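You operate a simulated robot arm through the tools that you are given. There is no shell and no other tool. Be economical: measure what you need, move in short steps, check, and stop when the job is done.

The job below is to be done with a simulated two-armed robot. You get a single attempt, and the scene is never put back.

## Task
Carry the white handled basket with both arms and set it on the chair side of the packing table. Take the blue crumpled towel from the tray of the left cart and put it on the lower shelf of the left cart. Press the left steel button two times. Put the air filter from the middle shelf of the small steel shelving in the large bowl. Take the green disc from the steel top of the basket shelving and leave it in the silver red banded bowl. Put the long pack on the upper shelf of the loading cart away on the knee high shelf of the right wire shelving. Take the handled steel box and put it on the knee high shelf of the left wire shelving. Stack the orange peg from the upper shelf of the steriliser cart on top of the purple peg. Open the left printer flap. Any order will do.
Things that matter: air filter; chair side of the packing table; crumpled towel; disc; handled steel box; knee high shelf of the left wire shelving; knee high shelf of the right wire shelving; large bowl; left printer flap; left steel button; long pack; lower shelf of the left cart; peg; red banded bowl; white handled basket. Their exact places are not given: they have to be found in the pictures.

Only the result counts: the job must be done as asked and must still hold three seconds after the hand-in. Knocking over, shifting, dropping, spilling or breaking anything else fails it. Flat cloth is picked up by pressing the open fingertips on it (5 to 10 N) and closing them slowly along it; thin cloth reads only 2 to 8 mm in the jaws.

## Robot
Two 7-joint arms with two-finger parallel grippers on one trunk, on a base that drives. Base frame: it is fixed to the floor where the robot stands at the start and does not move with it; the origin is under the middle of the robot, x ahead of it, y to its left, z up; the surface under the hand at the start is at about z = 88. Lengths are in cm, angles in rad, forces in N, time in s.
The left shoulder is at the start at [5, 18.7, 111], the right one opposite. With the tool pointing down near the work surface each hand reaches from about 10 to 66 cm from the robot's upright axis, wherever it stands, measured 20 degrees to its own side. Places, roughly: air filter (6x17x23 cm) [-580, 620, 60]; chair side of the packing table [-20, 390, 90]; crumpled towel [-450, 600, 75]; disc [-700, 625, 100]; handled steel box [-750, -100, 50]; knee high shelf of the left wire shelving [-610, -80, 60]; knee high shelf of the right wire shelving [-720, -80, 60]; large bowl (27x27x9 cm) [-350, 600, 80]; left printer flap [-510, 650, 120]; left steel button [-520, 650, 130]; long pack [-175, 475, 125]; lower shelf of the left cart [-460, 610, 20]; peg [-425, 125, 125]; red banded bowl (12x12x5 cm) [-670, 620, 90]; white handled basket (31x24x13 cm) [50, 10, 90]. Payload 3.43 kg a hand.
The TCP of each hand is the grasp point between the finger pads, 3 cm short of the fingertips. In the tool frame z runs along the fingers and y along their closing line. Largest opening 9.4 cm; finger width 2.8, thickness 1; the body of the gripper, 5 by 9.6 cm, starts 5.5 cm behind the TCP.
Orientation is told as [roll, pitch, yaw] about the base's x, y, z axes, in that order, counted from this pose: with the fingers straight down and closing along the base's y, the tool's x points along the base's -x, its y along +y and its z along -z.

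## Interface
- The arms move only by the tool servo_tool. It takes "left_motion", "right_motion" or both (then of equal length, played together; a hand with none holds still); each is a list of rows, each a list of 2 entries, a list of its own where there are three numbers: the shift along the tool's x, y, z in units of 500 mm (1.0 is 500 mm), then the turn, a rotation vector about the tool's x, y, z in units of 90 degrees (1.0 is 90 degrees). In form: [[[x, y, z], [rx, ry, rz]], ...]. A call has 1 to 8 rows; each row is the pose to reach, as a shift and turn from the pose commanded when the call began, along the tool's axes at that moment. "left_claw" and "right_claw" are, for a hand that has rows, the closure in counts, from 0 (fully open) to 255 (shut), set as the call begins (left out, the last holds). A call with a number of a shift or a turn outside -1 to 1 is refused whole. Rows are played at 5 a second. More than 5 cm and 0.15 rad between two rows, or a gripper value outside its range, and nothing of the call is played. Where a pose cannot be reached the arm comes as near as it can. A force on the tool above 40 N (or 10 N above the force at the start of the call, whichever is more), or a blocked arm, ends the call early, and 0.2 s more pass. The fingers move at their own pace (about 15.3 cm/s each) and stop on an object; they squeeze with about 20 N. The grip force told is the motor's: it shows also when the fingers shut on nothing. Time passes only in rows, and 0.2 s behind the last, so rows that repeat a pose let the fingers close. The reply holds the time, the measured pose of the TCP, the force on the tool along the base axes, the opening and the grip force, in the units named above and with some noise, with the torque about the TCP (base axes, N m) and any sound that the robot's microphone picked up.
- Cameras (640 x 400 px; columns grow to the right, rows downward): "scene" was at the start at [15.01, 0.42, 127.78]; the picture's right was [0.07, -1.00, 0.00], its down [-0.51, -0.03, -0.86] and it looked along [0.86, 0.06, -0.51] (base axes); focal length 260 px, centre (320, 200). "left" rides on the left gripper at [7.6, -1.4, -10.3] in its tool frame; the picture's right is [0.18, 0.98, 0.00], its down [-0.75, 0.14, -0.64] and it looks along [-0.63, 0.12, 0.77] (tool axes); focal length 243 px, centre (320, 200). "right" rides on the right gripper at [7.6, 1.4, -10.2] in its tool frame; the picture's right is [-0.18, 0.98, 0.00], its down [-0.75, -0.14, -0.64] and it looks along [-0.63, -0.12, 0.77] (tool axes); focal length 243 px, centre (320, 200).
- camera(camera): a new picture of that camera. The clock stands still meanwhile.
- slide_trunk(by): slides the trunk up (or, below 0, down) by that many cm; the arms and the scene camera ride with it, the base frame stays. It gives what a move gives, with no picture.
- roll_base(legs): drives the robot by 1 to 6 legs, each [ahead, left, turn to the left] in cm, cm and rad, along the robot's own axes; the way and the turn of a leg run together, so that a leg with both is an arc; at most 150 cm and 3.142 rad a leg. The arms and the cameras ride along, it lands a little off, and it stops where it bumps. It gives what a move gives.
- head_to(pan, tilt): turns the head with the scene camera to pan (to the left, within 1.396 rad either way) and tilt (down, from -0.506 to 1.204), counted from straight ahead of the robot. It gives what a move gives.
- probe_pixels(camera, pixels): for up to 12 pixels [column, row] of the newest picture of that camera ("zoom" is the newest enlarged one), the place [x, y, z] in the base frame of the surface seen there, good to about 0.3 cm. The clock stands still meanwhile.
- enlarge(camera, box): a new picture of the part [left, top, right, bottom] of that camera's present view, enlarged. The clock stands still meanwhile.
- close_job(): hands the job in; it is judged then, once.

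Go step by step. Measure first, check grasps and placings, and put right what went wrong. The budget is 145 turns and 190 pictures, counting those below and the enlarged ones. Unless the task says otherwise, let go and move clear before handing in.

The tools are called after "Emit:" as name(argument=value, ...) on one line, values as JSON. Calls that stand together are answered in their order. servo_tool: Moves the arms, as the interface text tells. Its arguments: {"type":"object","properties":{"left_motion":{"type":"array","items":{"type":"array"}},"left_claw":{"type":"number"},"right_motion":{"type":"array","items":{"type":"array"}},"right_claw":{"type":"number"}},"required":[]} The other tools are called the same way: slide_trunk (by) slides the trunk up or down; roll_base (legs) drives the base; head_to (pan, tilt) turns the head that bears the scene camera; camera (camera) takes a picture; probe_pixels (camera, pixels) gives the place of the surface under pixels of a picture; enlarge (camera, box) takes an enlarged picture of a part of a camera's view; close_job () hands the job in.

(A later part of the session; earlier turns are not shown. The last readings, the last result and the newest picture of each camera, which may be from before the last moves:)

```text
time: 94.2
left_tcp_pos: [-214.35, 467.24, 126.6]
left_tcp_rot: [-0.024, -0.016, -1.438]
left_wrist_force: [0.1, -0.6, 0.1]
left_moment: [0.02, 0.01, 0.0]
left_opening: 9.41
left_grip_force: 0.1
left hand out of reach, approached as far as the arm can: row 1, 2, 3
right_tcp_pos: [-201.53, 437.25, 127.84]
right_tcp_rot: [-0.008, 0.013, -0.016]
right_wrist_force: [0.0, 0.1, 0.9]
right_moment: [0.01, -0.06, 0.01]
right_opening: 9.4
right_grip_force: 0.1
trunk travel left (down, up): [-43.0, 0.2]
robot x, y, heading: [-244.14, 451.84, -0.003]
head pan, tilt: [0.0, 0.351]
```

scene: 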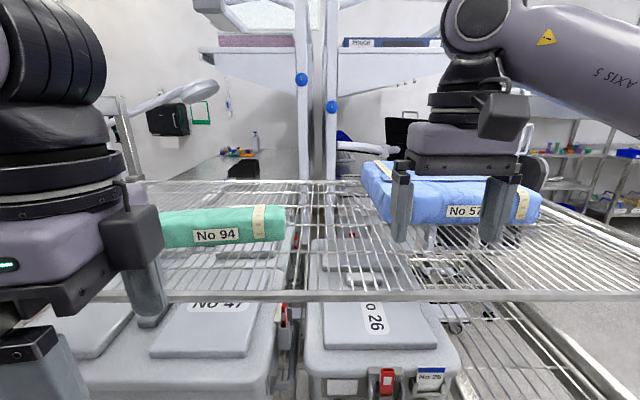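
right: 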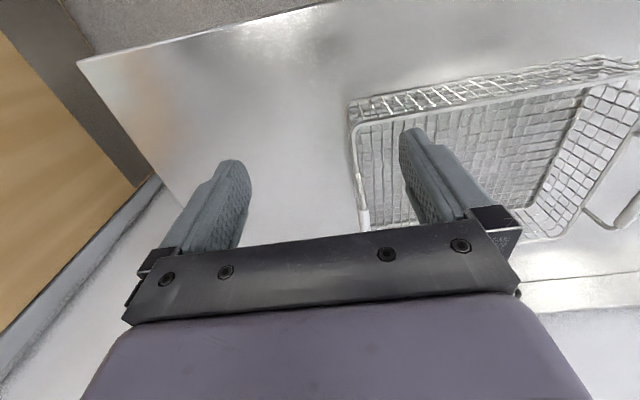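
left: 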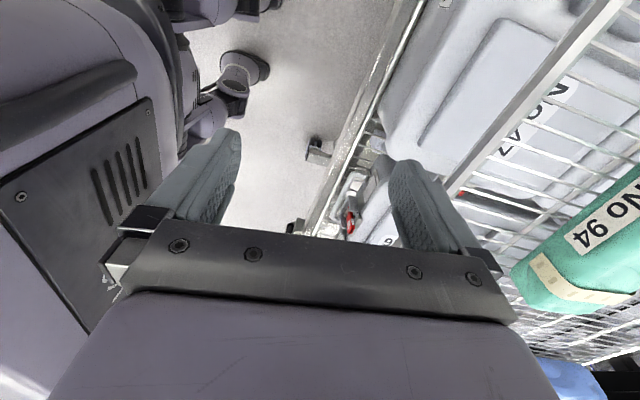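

Emit:
servo_tool(left_motion=[[[-0.005, 0.092, 0], [0, 0, 0]], [[-0.01, 0.184, 0], [0, 0, 0]], [[-0.015, 0.276, 0], [0, 0, 0]], [[-0.02, 0.368, 0], [0, 0, 0]], [[-0.025, 0.46, 0], [0, 0, 0]], [[-0.03, 0.553, 0], [0, 0, 0]], [[-0.03, 0.553, 0], [0, 0, 0]]])

Emit:
camera(camera="left")

Emit:
camera(camera="scene")

```text
time: 95.8
left_tcp_pos: [-210.25, 462.04, 122.05]
left_tcp_rot: [-0.024, -0.015, -1.438]
left_wrist_force: [-0.1, 0.6, 0.1]
left_moment: [0.0, 0.01, -0.01]
left_opening: 9.39
left_grip_force: 0.0
left hand out of reach, approached as far as the arm can: row 1, 2, 3, 4, 5, 6, 7
right_tcp_pos: [-201.56, 437.34, 127.85]
right_tcp_rot: [-0.007, 0.011, -0.016]
right_wrist_force: [0.8, 0.7, -0.4]
right_moment: [0.0, 0.0, 0.0]
right_opening: 9.39
right_grip_force: 0.0
trunk travel left (down, up): [-43.0, 0.2]
robot x, y, heading: [-243.79, 452.05, -0.006]
head pan, tilt: [0.0, 0.351]
```

```text
165 pictures are left
```

left: 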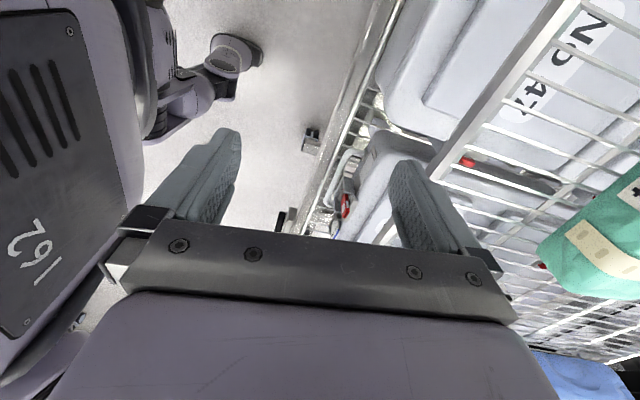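

```text
164 pictures are left
```

scene: 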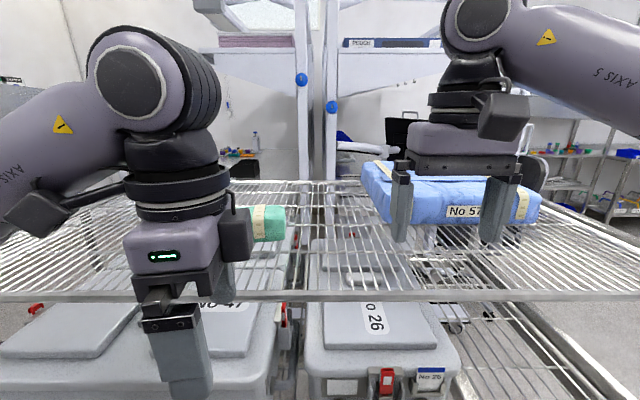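

Yaw −1.44 is a bad configuration for the left wrist. I unwind and try the mirrored grip yaw (+1.71), a little back from the shelf edge.

Emit:
servo_tool(left_motion=[[[0, -0.05, -0.02], [0, 0, -0.09]], [[0, -0.1, -0.04], [0, 0, -0.18]], [[0, -0.12, -0.06], [0, 0, -0.27]], [[0, -0.12, -0.06], [0, 0, -0.36]], [[0, -0.12, -0.06], [0, 0, -0.45]], [[0, -0.12, -0.06], [0, 0, -0.54]], [[0, -0.12, -0.06], [0, 0, -0.63]], [[0, -0.12, -0.06], [0, 0, -0.72]]])

Emit:
servo_tool(left_motion=[[[0, 0, 0], [0, 0, -0.09]], [[0, 0, 0], [0, 0, -0.18]], [[0, 0, 0], [0, 0, -0.27]], [[0, 0, 0], [0, 0, -0.36]], [[0, 0, 0], [0, 0, -0.45]], [[0, 0, 0], [0, 0, -0.54]], [[0, 0, 0], [0, 0, -0.63]], [[0, 0, 0], [0, 0, -0.72]]])

Emit:
servo_tool(left_motion=[[[0, 0, 0], [0, 0, -0.09]], [[0, 0, 0], [0, 0, -0.18]], [[0, 0, 0], [0, 0, -0.27]], [[0, 0, 0], [0, 0, -0.36]], [[0, 0, 0], [0, 0, -0.45]], [[0, 0, 0], [0, 0, -0.54]], [[0, 0, 0], [0, 0, -0.565]]])

```text
time: 97.6
left_tcp_pos: [-215.78, 461.34, 125.66]
left_tcp_rot: [-0.024, 0.013, -0.308]
left_wrist_force: [-0.3, 0.7, 0.2]
left_moment: [0.0, 0.0, -0.04]
left_opening: 9.39
left_grip_force: 0.1
right_tcp_pos: [-201.51, 437.28, 127.86]
right_tcp_rot: [-0.007, 0.011, -0.017]
right_wrist_force: [0.0, 0.1, 0.3]
right_moment: [0.0, 0.01, -0.03]
right_opening: 9.41
right_grip_force: 0.1
trunk travel left (down, up): [-43.0, 0.2]
robot x, y, heading: [-244.06, 452.06, -0.007]
head pan, tilt: [0.0, 0.351]
```

```text
time: 99.4
left_tcp_pos: [-215.67, 461.42, 125.55]
left_tcp_rot: [0.002, 0.028, 0.824]
left_wrist_force: [0.0, -0.5, 0.5]
left_moment: [0.01, 0.01, 0.0]
left_opening: 9.41
left_grip_force: 0.1
right_tcp_pos: [-201.61, 437.31, 127.91]
right_tcp_rot: [-0.006, 0.011, -0.016]
right_wrist_force: [0.0, -0.7, -0.5]
right_moment: [0.02, -0.03, -0.01]
right_opening: 9.4
right_grip_force: 0.0
trunk travel left (down, up): [-43.0, 0.2]
robot x, y, heading: [-244.2, 451.7, -0.004]
head pan, tilt: [0.0, 0.351]
```

```text
time: 101.0
left_tcp_pos: [-215.59, 461.47, 125.73]
left_tcp_rot: [0.025, 0.013, 1.71]
left_wrist_force: [-0.2, -0.3, -0.2]
left_moment: [0.01, 0.0, -0.02]
left_opening: 9.42
left_grip_force: 0.0
right_tcp_pos: [-201.57, 437.24, 127.9]
right_tcp_rot: [-0.007, 0.011, -0.015]
right_wrist_force: [-0.4, -0.3, 0.6]
right_moment: [0.0, -0.01, 0.0]
right_opening: 9.41
right_grip_force: 0.0
trunk travel left (down, up): [-43.0, 0.2]
robot x, y, heading: [-244.12, 451.81, -0.001]
head pan, tilt: [0.0, 0.351]
```

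That configuration works. Now move over the pack at safe height.

Emit:
servo_tool(left_motion=[[[-0.012, -0.09, -0.02], [0, 0, 0]], [[-0.024, -0.18, -0.02], [0, 0, 0]], [[-0.036, -0.28, -0.02], [0, 0, 0]], [[-0.048, -0.38, -0.02], [0, 0, 0]], [[-0.06, -0.47, -0.02], [0, 0, 0]], [[-0.07, -0.55, -0.02], [0, 0, 0]], [[-0.074, -0.594, -0.02], [0, 0, 0]], [[-0.074, -0.594, -0.02], [0, 0, 0]]])

Emit:
camera(camera="left")

Emit:
camera(camera="scene")

```text
refused: row 3 steps farther than a row can; nothing moved
```

```text
163 pictures are left
```

left: 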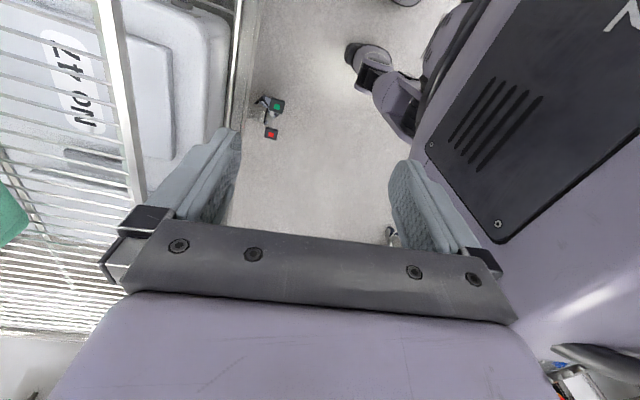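

```text
162 pictures are left
```

scene: 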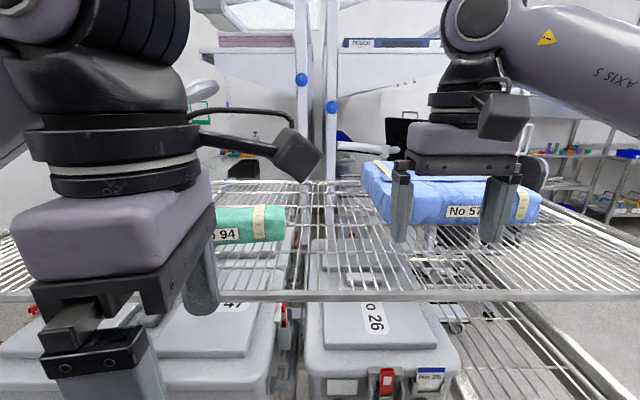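

Emit:
servo_tool(left_motion=[[[-0.012, -0.085, -0.02], [0, 0, 0]], [[-0.024, -0.17, -0.02], [0, 0, 0]], [[-0.036, -0.255, -0.02], [0, 0, 0]], [[-0.048, -0.34, -0.02], [0, 0, 0]], [[-0.058, -0.43, -0.02], [0, 0, 0]], [[-0.068, -0.52, -0.02], [0, 0, 0]], [[-0.074, -0.594, -0.02], [0, 0, 0]], [[-0.074, -0.594, -0.02], [0, 0, 0]]])

Emit:
camera(camera="left")

Emit:
camera(camera="scene")

```text
time: 102.8
left_tcp_pos: [-186.76, 469.1, 125.81]
left_tcp_rot: [0.024, 0.015, 1.707]
left_wrist_force: [-1.1, 0.6, -0.3]
left_moment: [-0.03, 0.01, 0.01]
left_opening: 9.38
left_grip_force: 0.0
right_tcp_pos: [-201.48, 437.4, 127.86]
right_tcp_rot: [-0.007, 0.009, -0.016]
right_wrist_force: [-0.7, 0.5, -0.2]
right_moment: [0.01, -0.03, -0.02]
right_opening: 9.39
right_grip_force: 0.1
trunk travel left (down, up): [-43.0, 0.2]
robot x, y, heading: [-243.87, 451.87, -0.001]
head pan, tilt: [0.0, 0.351]
```

```text
161 pictures are left
```

left: 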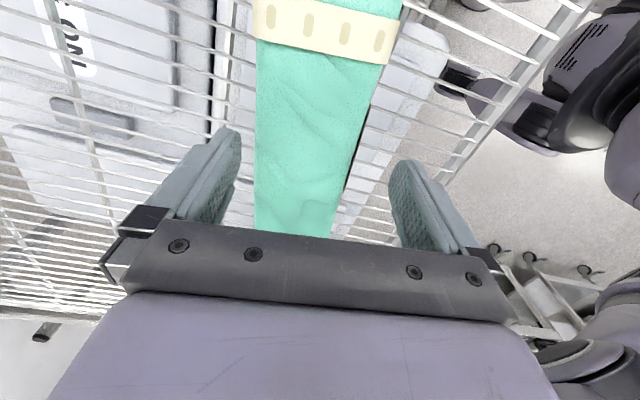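

```text
160 pictures are left
```

scene: 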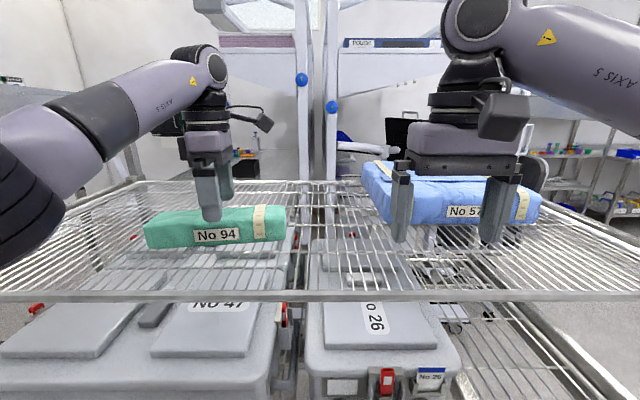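

The open fingers straddle the pack. I descend 5.1 cm and close.

Emit:
servo_tool(left_motion=[[[0, 0, 0.05], [0, 0, 0]], [[0, 0, 0.09], [0, 0, 0]], [[0, 0, 0.102], [0, 0, 0]]])

Emit:
servo_tool(left_motion=[[[0, 0, 0], [0, 0, 0]], [[0, 0, 0], [0, 0, 0]], [[0, 0, 0], [0, 0, 0]]], left_claw=255)

Emit:
servo_tool(left_motion=[[[0, 0, -0.04], [0, 0, 0]], [[0, 0, -0.1], [0, 0, 0]], [[0, 0, -0.1], [0, 0, 0]]])

Emit:
camera(camera="scene")

```text
time: 103.6
left_tcp_pos: [-186.86, 469.01, 120.5]
left_tcp_rot: [0.027, 0.014, 1.707]
left_wrist_force: [-0.3, -0.8, -1.1]
left_moment: [0.0, 0.01, -0.03]
left_opening: 9.4
left_grip_force: 0.1
right_tcp_pos: [-201.62, 437.26, 127.93]
right_tcp_rot: [-0.008, 0.011, -0.015]
right_wrist_force: [0.2, 0.0, 0.0]
right_moment: [0.0, -0.01, 0.04]
right_opening: 9.44
right_grip_force: 0.0
trunk travel left (down, up): [-43.0, 0.2]
robot x, y, heading: [-244.4, 451.81, -0.004]
head pan, tilt: [0.0, 0.351]
```

```text
time: 104.4
left_tcp_pos: [-186.86, 468.94, 120.69]
left_tcp_rot: [0.025, 0.015, 1.708]
left_wrist_force: [0.2, 0.3, -0.3]
left_moment: [-0.02, -0.01, 0.0]
left_opening: 7.67
left_grip_force: 19.6
right_tcp_pos: [-201.49, 437.33, 127.82]
right_tcp_rot: [-0.007, 0.009, -0.015]
right_wrist_force: [-0.3, 0.4, 0.1]
right_moment: [0.02, 0.0, 0.03]
right_opening: 9.4
right_grip_force: 0.1
trunk travel left (down, up): [-43.0, 0.2]
robot x, y, heading: [-243.88, 452.09, -0.007]
head pan, tilt: [0.0, 0.351]
```

```text
time: 105.2
left_tcp_pos: [-186.61, 469.12, 125.89]
left_tcp_rot: [0.024, 0.015, 1.709]
left_wrist_force: [-0.3, 0.8, -4.6]
left_moment: [-0.07, 0.02, -0.01]
left_opening: 7.63
left_grip_force: 20.0
right_tcp_pos: [-201.49, 437.33, 127.77]
right_tcp_rot: [-0.006, 0.011, -0.014]
right_wrist_force: [0.2, 0.4, 0.0]
right_moment: [-0.01, 0.01, 0.01]
right_opening: 9.38
right_grip_force: 0.1
trunk travel left (down, up): [-43.0, 0.2]
robot x, y, heading: [-243.96, 451.88, -0.004]
head pan, tilt: [0.0, 0.351]
```

```text
159 pictures are left
```

scene: 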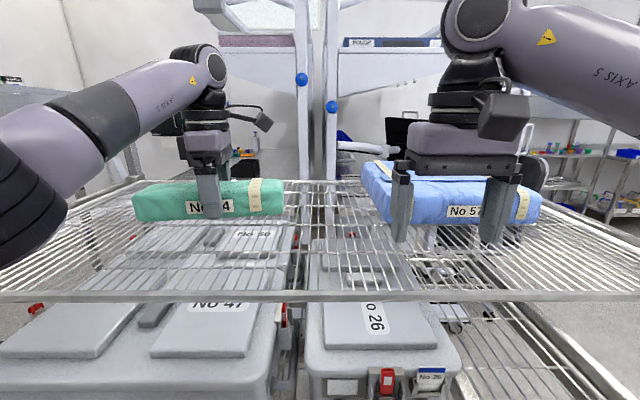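

The pack is held (7.6 cm, ~4.6 N). I back out, turn toward the wire shelving, and look for a free way.

Emit:
roll_base(legs=[[-65, 0, 0], [0, 0, -2.38]])

Emit:
head_to(pan=0, tilt=0.2)

Emit:
camera(camera="scene")

```text
time: 114.3
left_tcp_pos: [-336.39, 398.28, 125.85]
left_tcp_rot: [0.024, 0.014, -0.609]
left_wrist_force: [0.1, 0.1, -4.3]
left_moment: [0.0, -0.01, 0.03]
left_opening: 7.63
left_grip_force: 20.1
right_tcp_pos: [-349.63, 430.78, 127.89]
right_tcp_rot: [-0.006, 0.009, -2.334]
right_wrist_force: [-0.4, -0.5, -0.2]
right_moment: [-0.03, -0.01, 0.0]
right_opening: 9.41
right_grip_force: 0.1
trunk travel left (down, up): [-43.0, 0.2]
robot x, y, heading: [-309.72, 452.0, -2.316]
head pan, tilt: [0.0, 0.351]
```

```text
time: 115.0
left_tcp_pos: [-336.38, 398.28, 125.86]
left_tcp_rot: [0.025, 0.017, -0.61]
left_wrist_force: [0.1, -0.4, -4.3]
left_moment: [0.06, 0.03, -0.02]
left_opening: 7.62
left_grip_force: 20.8
right_tcp_pos: [-349.65, 430.93, 127.79]
right_tcp_rot: [-0.007, 0.01, -2.332]
right_wrist_force: [0.8, 0.0, 0.2]
right_moment: [-0.01, -0.02, 0.0]
right_opening: 9.4
right_grip_force: 0.2
trunk travel left (down, up): [-43.0, 0.2]
robot x, y, heading: [-310.42, 451.94, -2.318]
head pan, tilt: [0.0, 0.201]
```

```text
158 pictures are left
```

scene: 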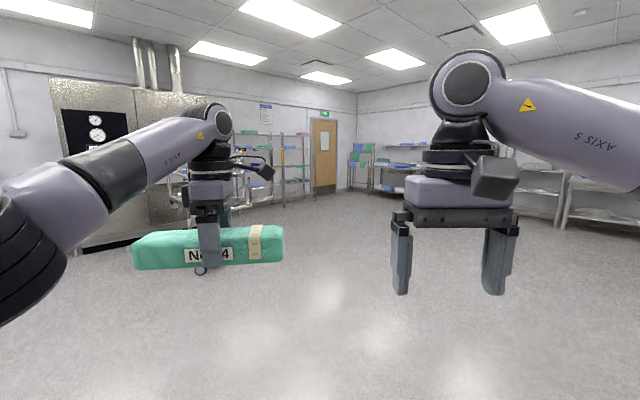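

The floor ahead is open and the wire shelving shows at (235-310,130-200). I drive diagonally toward it and turn to face it.

Emit:
roll_base(legs=[[145, 0, 0], [145, 0, 0], [145, 0, 0], [0, 0, 0.747]])

Emit:
camera(camera="scene")

```text
time: 138.2
left_tcp_pos: [-592.09, 70.41, 125.85]
left_tcp_rot: [0.025, 0.016, 0.156]
left_wrist_force: [0.4, 0.4, -3.6]
left_moment: [-0.02, 0.01, 0.0]
left_opening: 7.61
left_grip_force: 19.9
right_tcp_pos: [-624.09, 84.66, 127.76]
right_tcp_rot: [-0.007, 0.01, -1.567]
right_wrist_force: [-0.5, 0.0, 0.8]
right_moment: [0.0, 0.02, -0.01]
right_opening: 9.39
right_grip_force: 0.1
trunk travel left (down, up): [-43.0, 0.2]
robot x, y, heading: [-610.33, 126.99, -1.557]
head pan, tilt: [0.0, 0.201]
```

```text
157 pictures are left
```

scene: 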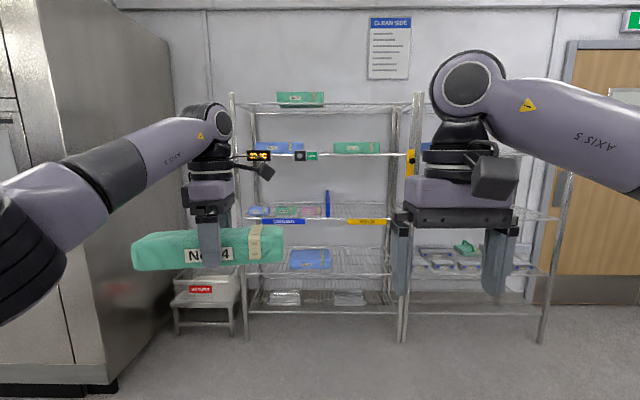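

The two wire shelvings stand ahead; the right one at (410-560). I shift in front of it and move the right hand aside for a clear look.

Emit:
servo_tool(right_motion=[[[0.04, -0.08, 0], [0, 0, 0]], [[0.08, -0.16, 0], [0, 0, 0]], [[0.12, -0.24, 0], [0, 0, 0]], [[0.16, -0.32, 0], [0, 0, 0]], [[0.2, -0.4, 0], [0, 0, 0]]])

Emit:
roll_base(legs=[[20, -95, 0]])

Emit:
head_to(pan=0, tilt=0.35)

Emit:
camera(camera="scene")

```text
time: 139.4
left_tcp_pos: [-592.15, 70.31, 125.94]
left_tcp_rot: [0.024, 0.013, 0.156]
left_wrist_force: [0.0, 0.1, -3.5]
left_moment: [-0.04, 0.02, 0.03]
left_opening: 7.64
left_grip_force: 20.2
right_tcp_pos: [-644.44, 94.78, 128.07]
right_tcp_rot: [-0.005, 0.01, -1.565]
right_wrist_force: [0.8, -0.3, -0.6]
right_moment: [0.0, 0.0, -0.02]
right_opening: 9.39
right_grip_force: 0.0
trunk travel left (down, up): [-43.0, 0.2]
robot x, y, heading: [-610.47, 127.36, -1.559]
head pan, tilt: [0.0, 0.201]
```

```text
time: 147.9
left_tcp_pos: [-685.11, 48.91, 125.88]
left_tcp_rot: [0.024, 0.015, 0.157]
left_wrist_force: [0.0, 0.4, -4.2]
left_moment: [0.02, -0.01, 0.0]
left_opening: 7.64
left_grip_force: 20.3
right_tcp_pos: [-737.43, 73.09, 128.18]
right_tcp_rot: [-0.006, 0.012, -1.566]
right_wrist_force: [0.1, -0.5, -1.2]
right_moment: [0.01, 0.01, 0.0]
right_opening: 9.39
right_grip_force: 0.1
trunk travel left (down, up): [-43.0, 0.2]
robot x, y, heading: [-703.16, 105.56, -1.556]
head pan, tilt: [0.0, 0.201]
```

```text
time: 148.6
left_tcp_pos: [-685.02, 48.91, 125.89]
left_tcp_rot: [0.025, 0.014, 0.158]
left_wrist_force: [-1.0, -0.4, -4.6]
left_moment: [0.01, 0.02, -0.01]
left_opening: 7.63
left_grip_force: 19.5
right_tcp_pos: [-737.45, 73.11, 128.32]
right_tcp_rot: [-0.006, 0.012, -1.565]
right_wrist_force: [-0.2, -1.3, -0.5]
right_moment: [0.0, -0.04, -0.01]
right_opening: 9.42
right_grip_force: 0.1
trunk travel left (down, up): [-43.0, 0.2]
robot x, y, heading: [-703.31, 105.9, -1.551]
head pan, tilt: [0.0, 0.351]
```

```text
156 pictures are left
```

scene: 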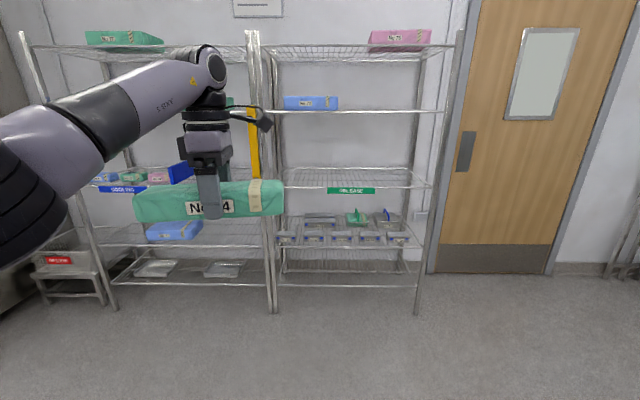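

Emit:
enlarge(camera="scene", box=[240, 140, 450, 320])

Emit:
probe_pixels(camera="scene", pixels=[[330, 287], [345, 246], [350, 184], [340, 111], [420, 250], [417, 310], [274, 310], [330, 270], [415, 187], [285, 187], [340, 48], [345, 235]])

```text
2.22 times, centred on (345, 230) of scene
```

zoom: 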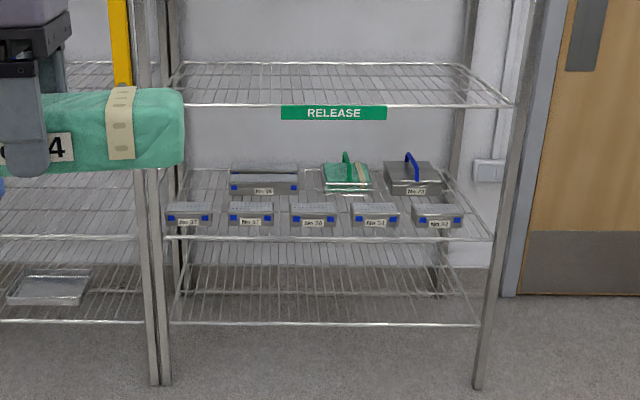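

```text
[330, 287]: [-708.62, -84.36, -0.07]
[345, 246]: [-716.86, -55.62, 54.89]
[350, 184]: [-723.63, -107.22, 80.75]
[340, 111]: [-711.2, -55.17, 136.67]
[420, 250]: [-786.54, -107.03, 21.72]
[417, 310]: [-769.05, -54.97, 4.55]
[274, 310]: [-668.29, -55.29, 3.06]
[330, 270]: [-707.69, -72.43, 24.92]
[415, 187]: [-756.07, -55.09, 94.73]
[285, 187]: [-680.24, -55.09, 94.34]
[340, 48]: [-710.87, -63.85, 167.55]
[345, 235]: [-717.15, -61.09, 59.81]
```

The right shelving spans x −770…−668, y −55…−107, its knee-high shelf (z≈55, next one at 95) bears a row of small boxes in front and three at the back, the blue-handled one No 75 at zoom (410,175). I probe them to find room.

Emit:
enlarge(camera="scene", box=[270, 195, 420, 260])

Emit:
probe_pixels(camera="zoom", pixels=[[50, 168], [50, 178], [430, 130], [440, 90], [480, 75], [520, 100], [430, 100], [330, 95], [150, 110], [320, 155], [580, 165], [160, 70]])

```text
4.27 times, centred on (345, 228) of scene
```

zoom: 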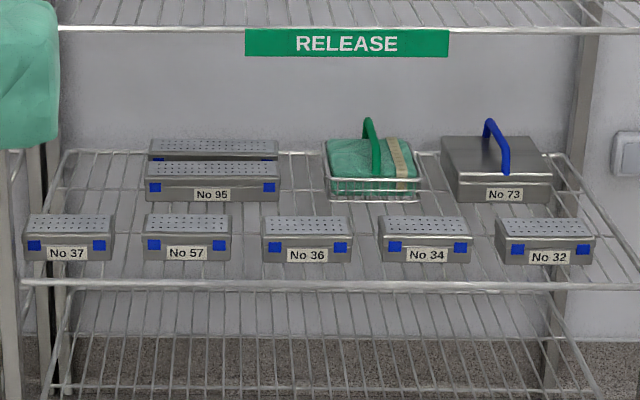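

```text
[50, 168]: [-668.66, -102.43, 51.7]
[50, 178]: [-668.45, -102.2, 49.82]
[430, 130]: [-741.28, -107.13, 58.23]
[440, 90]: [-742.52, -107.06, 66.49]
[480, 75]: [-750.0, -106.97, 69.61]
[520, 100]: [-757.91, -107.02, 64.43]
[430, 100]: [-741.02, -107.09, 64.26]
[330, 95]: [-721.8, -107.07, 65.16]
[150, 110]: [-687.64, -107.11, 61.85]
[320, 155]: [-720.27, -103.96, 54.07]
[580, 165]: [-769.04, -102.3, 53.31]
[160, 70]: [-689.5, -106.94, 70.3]
```

Emit:
probe_pixels(camera="zoom", pixels=[[70, 240], [70, 220], [425, 220], [425, 250], [505, 190], [480, 150], [445, 150], [548, 180], [505, 155], [215, 170], [215, 190], [215, 145]])

Emit:
probe_pixels(camera="zoom", pixels=[[370, 160], [372, 192], [490, 125], [505, 165], [300, 212], [430, 200], [290, 185], [545, 225], [30, 222], [590, 220], [600, 190], [560, 260]])

```text
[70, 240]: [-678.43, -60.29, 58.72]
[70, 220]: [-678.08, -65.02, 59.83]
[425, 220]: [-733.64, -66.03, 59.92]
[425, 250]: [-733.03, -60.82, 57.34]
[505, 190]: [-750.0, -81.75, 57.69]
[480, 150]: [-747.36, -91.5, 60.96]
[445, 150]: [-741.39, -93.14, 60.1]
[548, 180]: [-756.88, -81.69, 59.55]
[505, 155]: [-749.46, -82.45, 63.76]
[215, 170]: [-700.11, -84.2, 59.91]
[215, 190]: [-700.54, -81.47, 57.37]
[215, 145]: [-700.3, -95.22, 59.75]
```

```text
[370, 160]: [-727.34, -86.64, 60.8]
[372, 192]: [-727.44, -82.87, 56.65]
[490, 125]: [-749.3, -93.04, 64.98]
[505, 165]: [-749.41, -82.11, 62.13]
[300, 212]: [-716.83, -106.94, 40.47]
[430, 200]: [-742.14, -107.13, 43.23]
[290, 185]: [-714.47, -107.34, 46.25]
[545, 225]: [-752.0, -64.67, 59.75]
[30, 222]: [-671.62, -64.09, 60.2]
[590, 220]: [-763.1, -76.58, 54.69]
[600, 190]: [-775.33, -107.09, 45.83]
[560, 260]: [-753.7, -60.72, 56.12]
```

I check how tall the hand and wrist stand above the TCP, and the exact back edge of the front boxes.

Emit:
probe_pixels(camera="scene", pixels=[[211, 47], [211, 70], [205, 90], [207, 128], [150, 70], [120, 110], [70, 100], [262, 122]])

Emit:
probe_pixels(camera="zoom", pixels=[[190, 215], [190, 213], [310, 217], [310, 215], [430, 217], [545, 219], [545, 217], [350, 200], [215, 198], [415, 190], [330, 190]])

```text
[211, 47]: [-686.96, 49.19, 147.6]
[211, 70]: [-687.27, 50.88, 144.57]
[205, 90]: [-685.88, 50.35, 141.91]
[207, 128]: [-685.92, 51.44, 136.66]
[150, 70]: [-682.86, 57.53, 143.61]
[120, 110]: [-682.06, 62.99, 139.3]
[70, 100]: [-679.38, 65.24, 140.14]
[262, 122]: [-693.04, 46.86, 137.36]
```

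```text
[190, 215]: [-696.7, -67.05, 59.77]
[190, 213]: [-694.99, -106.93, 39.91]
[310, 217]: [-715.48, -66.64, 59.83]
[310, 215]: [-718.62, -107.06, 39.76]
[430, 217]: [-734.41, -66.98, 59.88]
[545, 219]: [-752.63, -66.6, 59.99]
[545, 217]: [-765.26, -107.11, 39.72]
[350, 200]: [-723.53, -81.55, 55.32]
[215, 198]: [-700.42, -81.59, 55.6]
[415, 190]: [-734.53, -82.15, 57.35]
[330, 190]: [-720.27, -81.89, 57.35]
```

The wrist tops out only 22 cm above the TCP, so a straight-down hand fits between the shelves (55 and 95). The gap between box rows is y −67…−81.6: the pack goes there at x≈−690. I lower the trunk, straighten the pack and pre-lower the hand.

Emit:
slide_trunk(by=-42.5)

Emit:
servo_tool(left_motion=[[[0, 0, 0.06], [0, 0, 0.05]], [[0, 0, 0.12], [0, 0, 0.1]], [[0, 0, 0.18], [0, 0, 0.1]], [[0, 0, 0.24], [0, 0, 0.1]], [[0, 0, 0.3], [0, 0, 0.1]], [[0, 0, 0.33], [0, 0, 0.1]]], right_motion=[[[0.06, 0, 0], [0, 0, 0]], [[0.12, 0, 0], [0, 0, 0]], [[0.18, 0, 0], [0, 0, 0]], [[0.24, 0, 0], [0, 0, 0]], [[0.24, 0, 0], [0, 0, 0]], [[0.24, 0, 0], [0, 0, 0]]])

Emit:
roll_base(legs=[[90, -6, 0]])

Emit:
camera(camera="scene")

Emit:
camera(camera="left")

```text
refused: -42.5 is not a number from -40 to 40
```

```text
time: 150.0
left_tcp_pos: [-685.46, 49.07, 109.32]
left_tcp_rot: [0.022, 0.019, 0.0]
left_wrist_force: [-0.5, -0.3, -3.0]
left_moment: [0.01, 0.03, -0.03]
left_opening: 7.64
left_grip_force: 19.9
right_tcp_pos: [-734.44, 83.5, 126.83]
right_tcp_rot: [-0.007, 0.01, -1.566]
right_wrist_force: [-0.1, -0.4, -0.1]
right_moment: [0.04, -0.03, -0.02]
right_opening: 9.39
right_grip_force: 0.1
right hand out of reach, approached as far as the arm can: row 2, 3, 4, 5, 6
trunk travel left (down, up): [-43.0, 0.2]
robot x, y, heading: [-703.26, 105.84, -1.552]
head pan, tilt: [0.0, 0.351]
```

```text
time: 154.7
left_tcp_pos: [-690.02, -39.6, 109.41]
left_tcp_rot: [0.023, 0.018, -0.001]
left_wrist_force: [-0.8, -0.1, -3.4]
left_moment: [-0.02, 0.01, 0.06]
left_opening: 7.63
left_grip_force: 20.3
right_tcp_pos: [-738.95, -5.18, 126.76]
right_tcp_rot: [-0.009, 0.01, -1.567]
right_wrist_force: [-0.9, 0.0, -0.3]
right_moment: [0.01, 0.0, -0.01]
right_opening: 9.39
right_grip_force: 0.0
trunk travel left (down, up): [-43.0, 0.2]
robot x, y, heading: [-708.09, 16.99, -1.559]
head pan, tilt: [0.0, 0.351]
```

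```text
153 pictures are left
```

scene: 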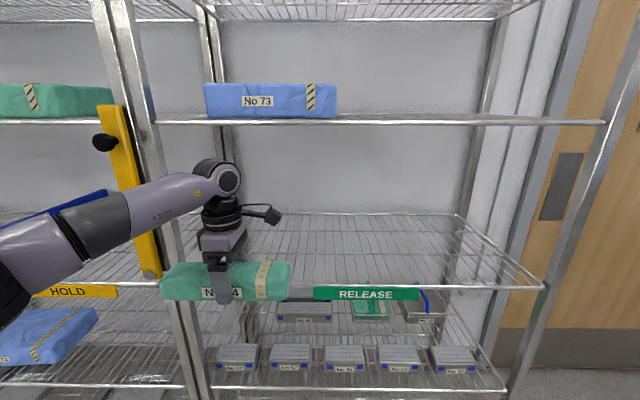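

```text
152 pictures are left
```

left: 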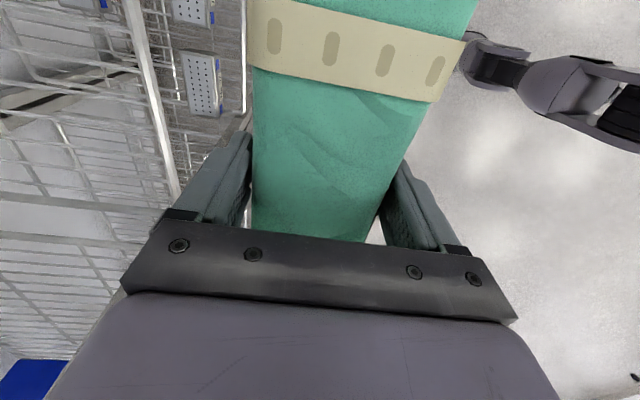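

The trunk move was refused (limit 40), but all is clear: the pack is still in front of the shelving. I lower the trunk by 40 now.

Emit:
slide_trunk(by=-40)

Emit:
head_to(pan=0.2, tilt=0.5)

Emit:
camera(camera="scene")

Emit:
camera(camera="left")

```text
time: 158.5
left_tcp_pos: [-690.13, -39.58, 69.35]
left_tcp_rot: [0.022, 0.019, -0.001]
left_wrist_force: [0.6, -0.9, -3.9]
left_moment: [0.0, 0.03, 0.03]
left_opening: 7.63
left_grip_force: 20.3
right_tcp_pos: [-738.9, -5.25, 86.91]
right_tcp_rot: [-0.008, 0.011, -1.568]
right_wrist_force: [-1.1, 0.5, 0.6]
right_moment: [0.01, -0.01, -0.04]
right_opening: 9.39
right_grip_force: 0.0
trunk travel left (down, up): [-3.0, 40.2]
robot x, y, heading: [-707.59, 17.26, -1.557]
head pan, tilt: [0.0, 0.351]
```

```text
time: 159.2
left_tcp_pos: [-689.99, -39.64, 69.46]
left_tcp_rot: [0.023, 0.018, -0.003]
left_wrist_force: [0.1, -0.2, -4.1]
left_moment: [0.01, 0.02, -0.01]
left_opening: 7.63
left_grip_force: 19.8
right_tcp_pos: [-738.85, -5.27, 86.78]
right_tcp_rot: [-0.006, 0.009, -1.567]
right_wrist_force: [0.3, -0.4, -0.2]
right_moment: [0.01, 0.01, 0.01]
right_opening: 9.42
right_grip_force: 0.0
trunk travel left (down, up): [-3.0, 40.2]
robot x, y, heading: [-707.75, 17.11, -1.554]
head pan, tilt: [0.201, 0.499]
```

```text
151 pictures are left
```

scene: 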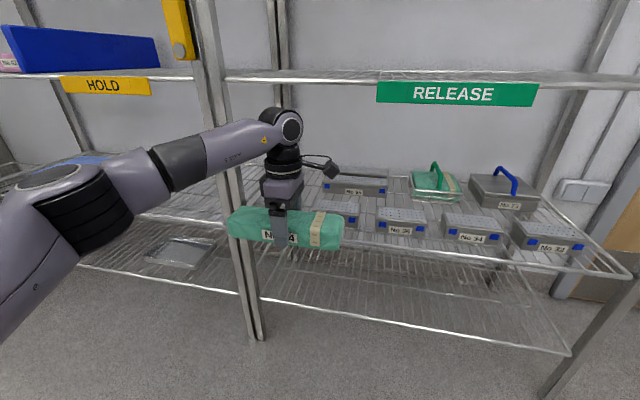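

```text
150 pictures are left
```

left: 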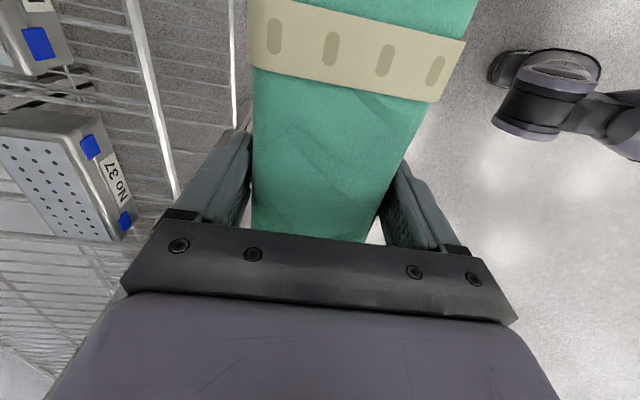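

The forearm slants left and might touch the post at (215,150). I probe it, the label and shelf underside.

Emit:
probe_pixels(camera="scene", pixels=[[240, 140], [210, 150], [180, 160], [130, 180], [80, 195], [378, 95], [535, 97], [450, 104], [230, 150], [450, 80], [288, 110]])

```text
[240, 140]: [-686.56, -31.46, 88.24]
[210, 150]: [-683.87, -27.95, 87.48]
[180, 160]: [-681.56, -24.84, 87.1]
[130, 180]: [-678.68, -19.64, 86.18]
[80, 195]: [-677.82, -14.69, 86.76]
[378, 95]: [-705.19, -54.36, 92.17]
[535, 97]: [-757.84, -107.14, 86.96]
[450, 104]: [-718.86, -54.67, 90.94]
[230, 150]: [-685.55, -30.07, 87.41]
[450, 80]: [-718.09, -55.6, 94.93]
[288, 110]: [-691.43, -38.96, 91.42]
```

I lower 2.9 cm more and enter at x≈−701, clear of the post and under the label.

Emit:
slide_trunk(by=-2.9)

Emit:
roll_base(legs=[[0, -11.5, 0], [20, 0, 0]])

Emit:
camera(camera="scene")

Emit:
camera(camera="left")

```text
time: 160.0
left_tcp_pos: [-689.91, -39.63, 66.51]
left_tcp_rot: [0.022, 0.02, -0.003]
left_wrist_force: [-0.1, -0.7, -4.7]
left_moment: [0.02, 0.03, 0.03]
left_opening: 7.63
left_grip_force: 20.0
right_tcp_pos: [-738.95, -5.28, 83.93]
right_tcp_rot: [-0.008, 0.01, -1.567]
right_wrist_force: [0.6, -0.3, -0.6]
right_moment: [-0.01, 0.02, 0.0]
right_opening: 9.41
right_grip_force: 0.0
trunk travel left (down, up): [-0.1, 43.1]
robot x, y, heading: [-707.56, 17.38, -1.56]
head pan, tilt: [0.201, 0.499]
```

```text
time: 162.9
left_tcp_pos: [-701.08, -59.75, 66.52]
left_tcp_rot: [0.024, 0.02, 0.001]
left_wrist_force: [1.2, 0.5, -3.7]
left_moment: [0.0, 0.05, 0.0]
left_opening: 7.66
left_grip_force: 19.9
right_tcp_pos: [-750.07, -25.51, 83.94]
right_tcp_rot: [-0.007, 0.011, -1.564]
right_wrist_force: [-0.3, -1.1, 0.9]
right_moment: [0.0, -0.03, 0.0]
right_opening: 9.41
right_grip_force: 0.1
trunk travel left (down, up): [-0.1, 43.1]
robot x, y, heading: [-719.2, -3.09, -1.551]
head pan, tilt: [0.201, 0.499]
```

```text
149 pictures are left
```

scene: 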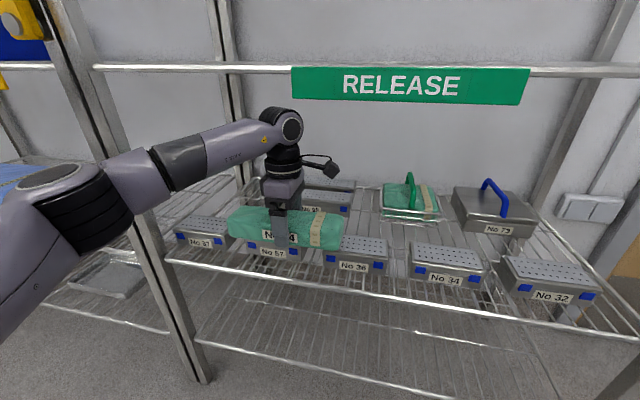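

```text
148 pictures are left
```

left: 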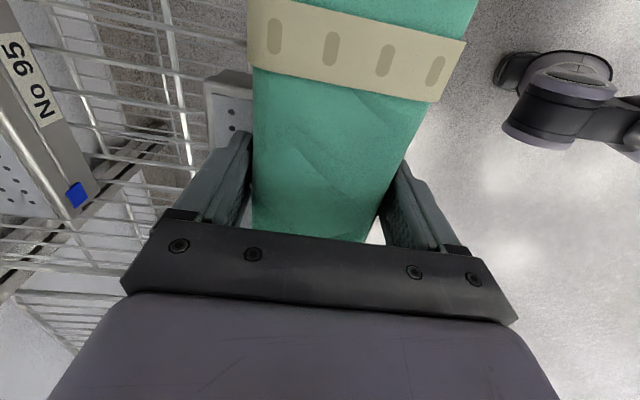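

The elbow would come near the post; I shift right another 7 cm and then advance 14.6 cm.

Emit:
roll_base(legs=[[0, -7, 0], [14.5, 0, 0]])

Emit:
camera(camera="scene")

Emit:
camera(camera="left")

```text
time: 165.1
left_tcp_pos: [-707.89, -74.23, 66.37]
left_tcp_rot: [0.022, 0.019, 0.004]
left_wrist_force: [-0.1, 0.0, -5.1]
left_moment: [0.0, 0.01, 0.01]
left_opening: 7.64
left_grip_force: 20.0
right_tcp_pos: [-757.0, -40.22, 83.94]
right_tcp_rot: [-0.006, 0.009, -1.561]
right_wrist_force: [0.3, -0.3, -0.5]
right_moment: [0.0, 0.02, -0.01]
right_opening: 9.42
right_grip_force: 0.1
trunk travel left (down, up): [-0.1, 43.1]
robot x, y, heading: [-726.12, -17.66, -1.55]
head pan, tilt: [0.201, 0.499]
```

```text
147 pictures are left
```

scene: 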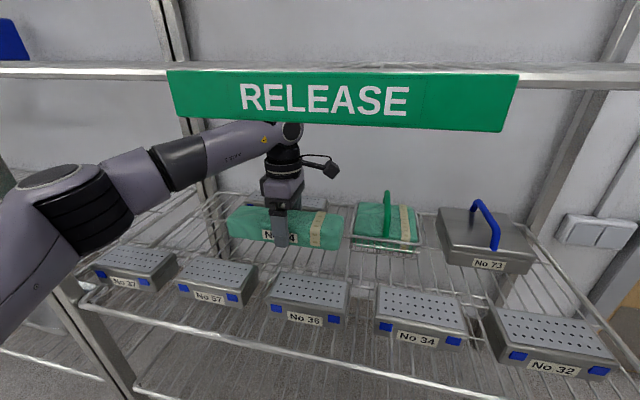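

```text
146 pictures are left
```

left: 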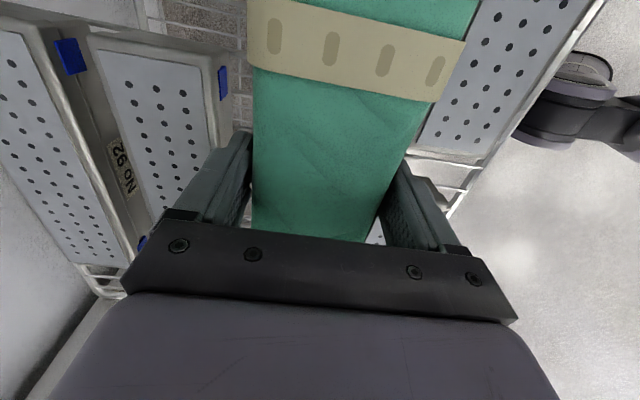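

The pack is between the box rows. I lower it 6.6 cm, then feel for contact.

Emit:
servo_tool(left_motion=[[[0, 0, 0.05], [0, 0, 0]], [[0, 0, 0.1], [0, 0, 0]], [[0, 0, 0.132], [0, 0, 0]], [[0, 0, 0.132], [0, 0, 0]]])

Emit:
servo_tool(left_motion=[[[0, 0, 0.005], [0, 0, 0]], [[0, 0, 0.01], [0, 0, 0]], [[0, 0, 0.014], [0, 0, 0]], [[0, 0, 0.014], [0, 0, 0]]])

Emit:
enlarge(camera="scene", box=[180, 170, 380, 310])

```text
time: 166.1
left_tcp_pos: [-707.87, -73.99, 59.73]
left_tcp_rot: [0.024, 0.019, 0.004]
left_wrist_force: [0.7, -0.2, -4.1]
left_moment: [-0.01, 0.03, -0.01]
left_opening: 7.64
left_grip_force: 20.1
right_tcp_pos: [-756.96, -40.18, 83.78]
right_tcp_rot: [-0.007, 0.009, -1.563]
right_wrist_force: [0.0, -0.2, 0.9]
right_moment: [0.0, 0.02, 0.0]
right_opening: 9.41
right_grip_force: 0.1
trunk travel left (down, up): [-0.1, 43.1]
robot x, y, heading: [-726.25, -17.7, -1.549]
head pan, tilt: [0.201, 0.499]
```

```text
time: 167.1
left_tcp_pos: [-708.0, -74.15, 59.16]
left_tcp_rot: [0.023, 0.019, 0.002]
left_wrist_force: [-0.1, -0.1, -4.1]
left_moment: [0.02, 0.03, 0.01]
left_opening: 7.62
left_grip_force: 19.6
right_tcp_pos: [-757.04, -40.2, 83.93]
right_tcp_rot: [-0.008, 0.011, -1.562]
right_wrist_force: [-0.5, 0.3, -0.4]
right_moment: [-0.02, 0.03, 0.02]
right_opening: 9.39
right_grip_force: 0.0
trunk travel left (down, up): [-0.1, 43.1]
robot x, y, heading: [-725.8, -17.62, -1.554]
head pan, tilt: [0.201, 0.499]
```

```text
2.86 times, centred on (280, 240) of scene
```

zoom: 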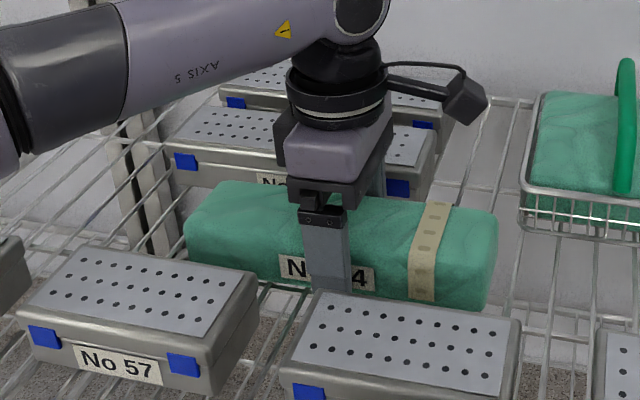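

Emit:
servo_tool(left_motion=[[[0, 0, 0.004], [0, 0, 0]], [[0, 0, 0.008], [0, 0, 0]], [[0, 0, 0.012], [0, 0, 0]], [[0, 0, 0.012], [0, 0, 0]]])

Emit:
servo_tool(left_motion=[[[0, 0, 0], [0, 0, 0]], [[0, 0, 0], [0, 0, 0]], [[0, 0, -0.03], [0, 0, 0]], [[0, 0, -0.09], [0, 0, 0]], [[0, 0, -0.15], [0, 0, 0]]], left_claw=8)

Emit:
enlarge(camera="scene", box=[180, 100, 580, 380])

```text
time: 168.1
left_tcp_pos: [-708.02, -74.21, 58.61]
left_tcp_rot: [0.021, 0.018, 0.004]
left_wrist_force: [-2.0, 2.2, 2.0]
left_moment: [-0.08, -0.66, 0.24]
left_opening: 7.66
left_grip_force: 19.8
right_tcp_pos: [-757.05, -40.17, 83.94]
right_tcp_rot: [-0.005, 0.007, -1.562]
right_wrist_force: [0.2, 0.0, 0.4]
right_moment: [-0.01, 0.01, 0.0]
right_opening: 9.43
right_grip_force: 0.1
trunk travel left (down, up): [-0.1, 43.1]
robot x, y, heading: [-726.57, -17.46, -1.554]
head pan, tilt: [0.201, 0.499]
```

```text
time: 169.3
left_tcp_pos: [-707.77, -73.99, 65.94]
left_tcp_rot: [0.021, 0.019, 0.004]
left_wrist_force: [0.2, 0.9, -0.2]
left_moment: [-0.02, 0.0, -0.01]
left_opening: 9.1
left_grip_force: 0.1
right_tcp_pos: [-757.02, -40.07, 83.95]
right_tcp_rot: [-0.007, 0.009, -1.562]
right_wrist_force: [0.2, -0.6, 0.4]
right_moment: [0.0, 0.01, -0.02]
right_opening: 9.42
right_grip_force: 0.0
trunk travel left (down, up): [-0.1, 43.1]
robot x, y, heading: [-726.36, -17.83, -1.556]
head pan, tilt: [0.201, 0.499]
```

```text
1.43 times, centred on (380, 240) of scene
```

zoom: 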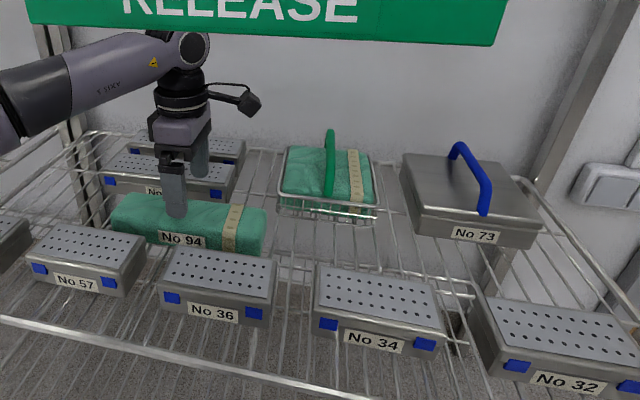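

The long pack lies on the knee-high shelf. Now I measure the blue handle of box No 73 and the box itself.

Emit:
probe_pixels(camera="zoom", pixels=[[465, 150], [478, 170], [488, 188], [486, 208], [455, 155], [405, 160], [420, 205], [540, 220], [500, 165], [430, 180], [510, 200], [420, 225]])

Emit:
roll_base(legs=[[-38, 0, 0]])

Emit:
head_to(pan=0.9, tilt=0.4)

Emit:
camera(camera="scene")

```text
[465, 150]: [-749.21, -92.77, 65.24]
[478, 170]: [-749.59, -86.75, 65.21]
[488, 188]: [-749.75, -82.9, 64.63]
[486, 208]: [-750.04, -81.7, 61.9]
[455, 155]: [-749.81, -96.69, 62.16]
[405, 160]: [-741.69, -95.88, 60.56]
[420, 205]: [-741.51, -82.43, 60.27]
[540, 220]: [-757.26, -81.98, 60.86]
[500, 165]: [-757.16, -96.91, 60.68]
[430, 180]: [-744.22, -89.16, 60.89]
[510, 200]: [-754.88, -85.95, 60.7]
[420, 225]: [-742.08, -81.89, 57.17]
```

```text
time: 171.7
left_tcp_pos: [-708.46, -37.09, 65.89]
left_tcp_rot: [0.023, 0.019, 0.006]
left_wrist_force: [-0.4, -0.2, 0.6]
left_moment: [0.01, 0.0, 0.0]
left_opening: 9.11
left_grip_force: 0.1
right_tcp_pos: [-757.8, -3.44, 83.99]
right_tcp_rot: [-0.007, 0.01, -1.561]
right_wrist_force: [0.4, -0.8, -0.1]
right_moment: [0.0, -0.01, 0.01]
right_opening: 9.38
right_grip_force: 0.1
trunk travel left (down, up): [-0.1, 43.1]
robot x, y, heading: [-726.86, 19.04, -1.553]
head pan, tilt: [0.201, 0.499]
```

```text
time: 172.8
left_tcp_pos: [-708.47, -37.19, 65.83]
left_tcp_rot: [0.023, 0.018, 0.007]
left_wrist_force: [-0.3, 0.5, 0.6]
left_moment: [0.01, 0.02, 0.01]
left_opening: 9.12
left_grip_force: 0.0
right_tcp_pos: [-757.7, -3.18, 83.98]
right_tcp_rot: [-0.006, 0.007, -1.56]
right_wrist_force: [0.0, 0.0, 0.2]
right_moment: [-0.03, -0.03, 0.0]
right_opening: 9.37
right_grip_force: 0.1
trunk travel left (down, up): [-0.1, 43.1]
robot x, y, heading: [-727.09, 19.23, -1.552]
head pan, tilt: [0.901, 0.4]
```

```text
143 pictures are left
```

scene: 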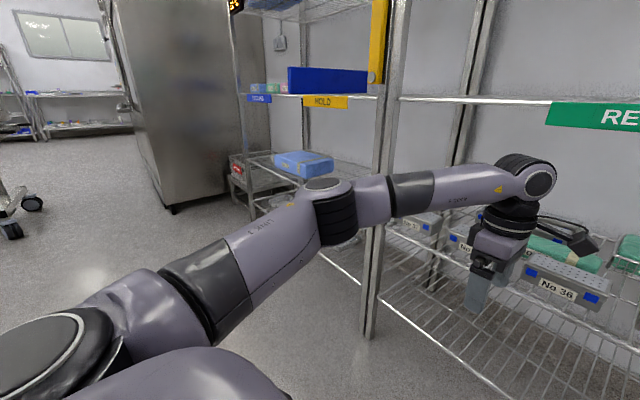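

Box No 73: x −741…−757, y −82…−97; handle bar along y at x −749.5, top z 65.3. I pull the left hand back, bring the right hand forward pitched 30° ahead, and look at the left shelving.

Emit:
servo_tool(left_motion=[[[0, 0.07, 0], [0, 0, 0]], [[0, 0.14, 0], [0, 0, 0]], [[0, 0.21, -0.02], [0, 0, 0]], [[0, 0.28, -0.04], [0, 0, 0]], [[0, 0.35, -0.06], [0, 0, 0]], [[0, 0.42, -0.08], [0, 0, 0]], [[0, 0.46, -0.1], [0, 0, 0]], [[0, 0.46, -0.12], [0, 0, 0]]], right_motion=[[[-0.07, 0.03, 0.035], [0, -0.041, 0]], [[-0.14, 0.06, 0.07], [0, -0.082, 0]], [[-0.21, 0.09, 0.105], [0, -0.123, 0]], [[-0.28, 0.12, 0.14], [0, -0.165, 0]], [[-0.35, 0.15, 0.175], [0, -0.206, 0]], [[-0.42, 0.18, 0.21], [0, -0.247, 0]], [[-0.49, 0.21, 0.245], [0, -0.289, 0]], [[-0.56, 0.25, 0.28], [0, -0.33, 0]]])

Emit:
camera(camera="scene")

```text
time: 174.6
left_tcp_pos: [-708.5, -14.25, 72.56]
left_tcp_rot: [0.019, 0.018, 0.009]
left_wrist_force: [0.1, -0.5, -0.3]
left_moment: [0.0, 0.0, 0.01]
left_opening: 9.07
left_grip_force: 0.2
right_tcp_pos: [-745.17, -31.12, 69.7]
right_tcp_rot: [-0.006, -0.511, -1.556]
right_wrist_force: [-0.2, 0.5, -0.6]
right_moment: [0.01, 0.0, -0.02]
right_opening: 9.38
right_grip_force: 0.0
trunk travel left (down, up): [-0.1, 43.1]
robot x, y, heading: [-726.53, 19.18, -1.55]
head pan, tilt: [0.901, 0.4]
```

```text
142 pictures are left
```

scene: 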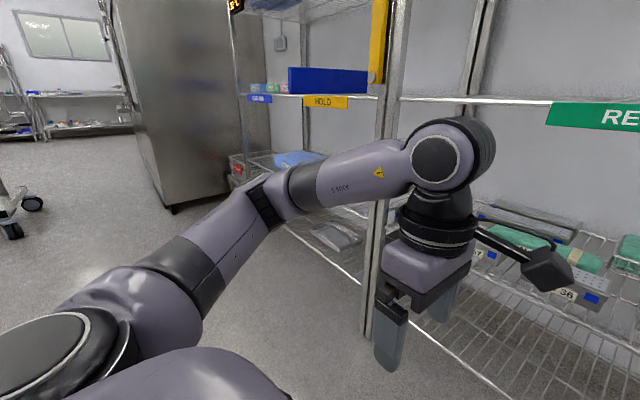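

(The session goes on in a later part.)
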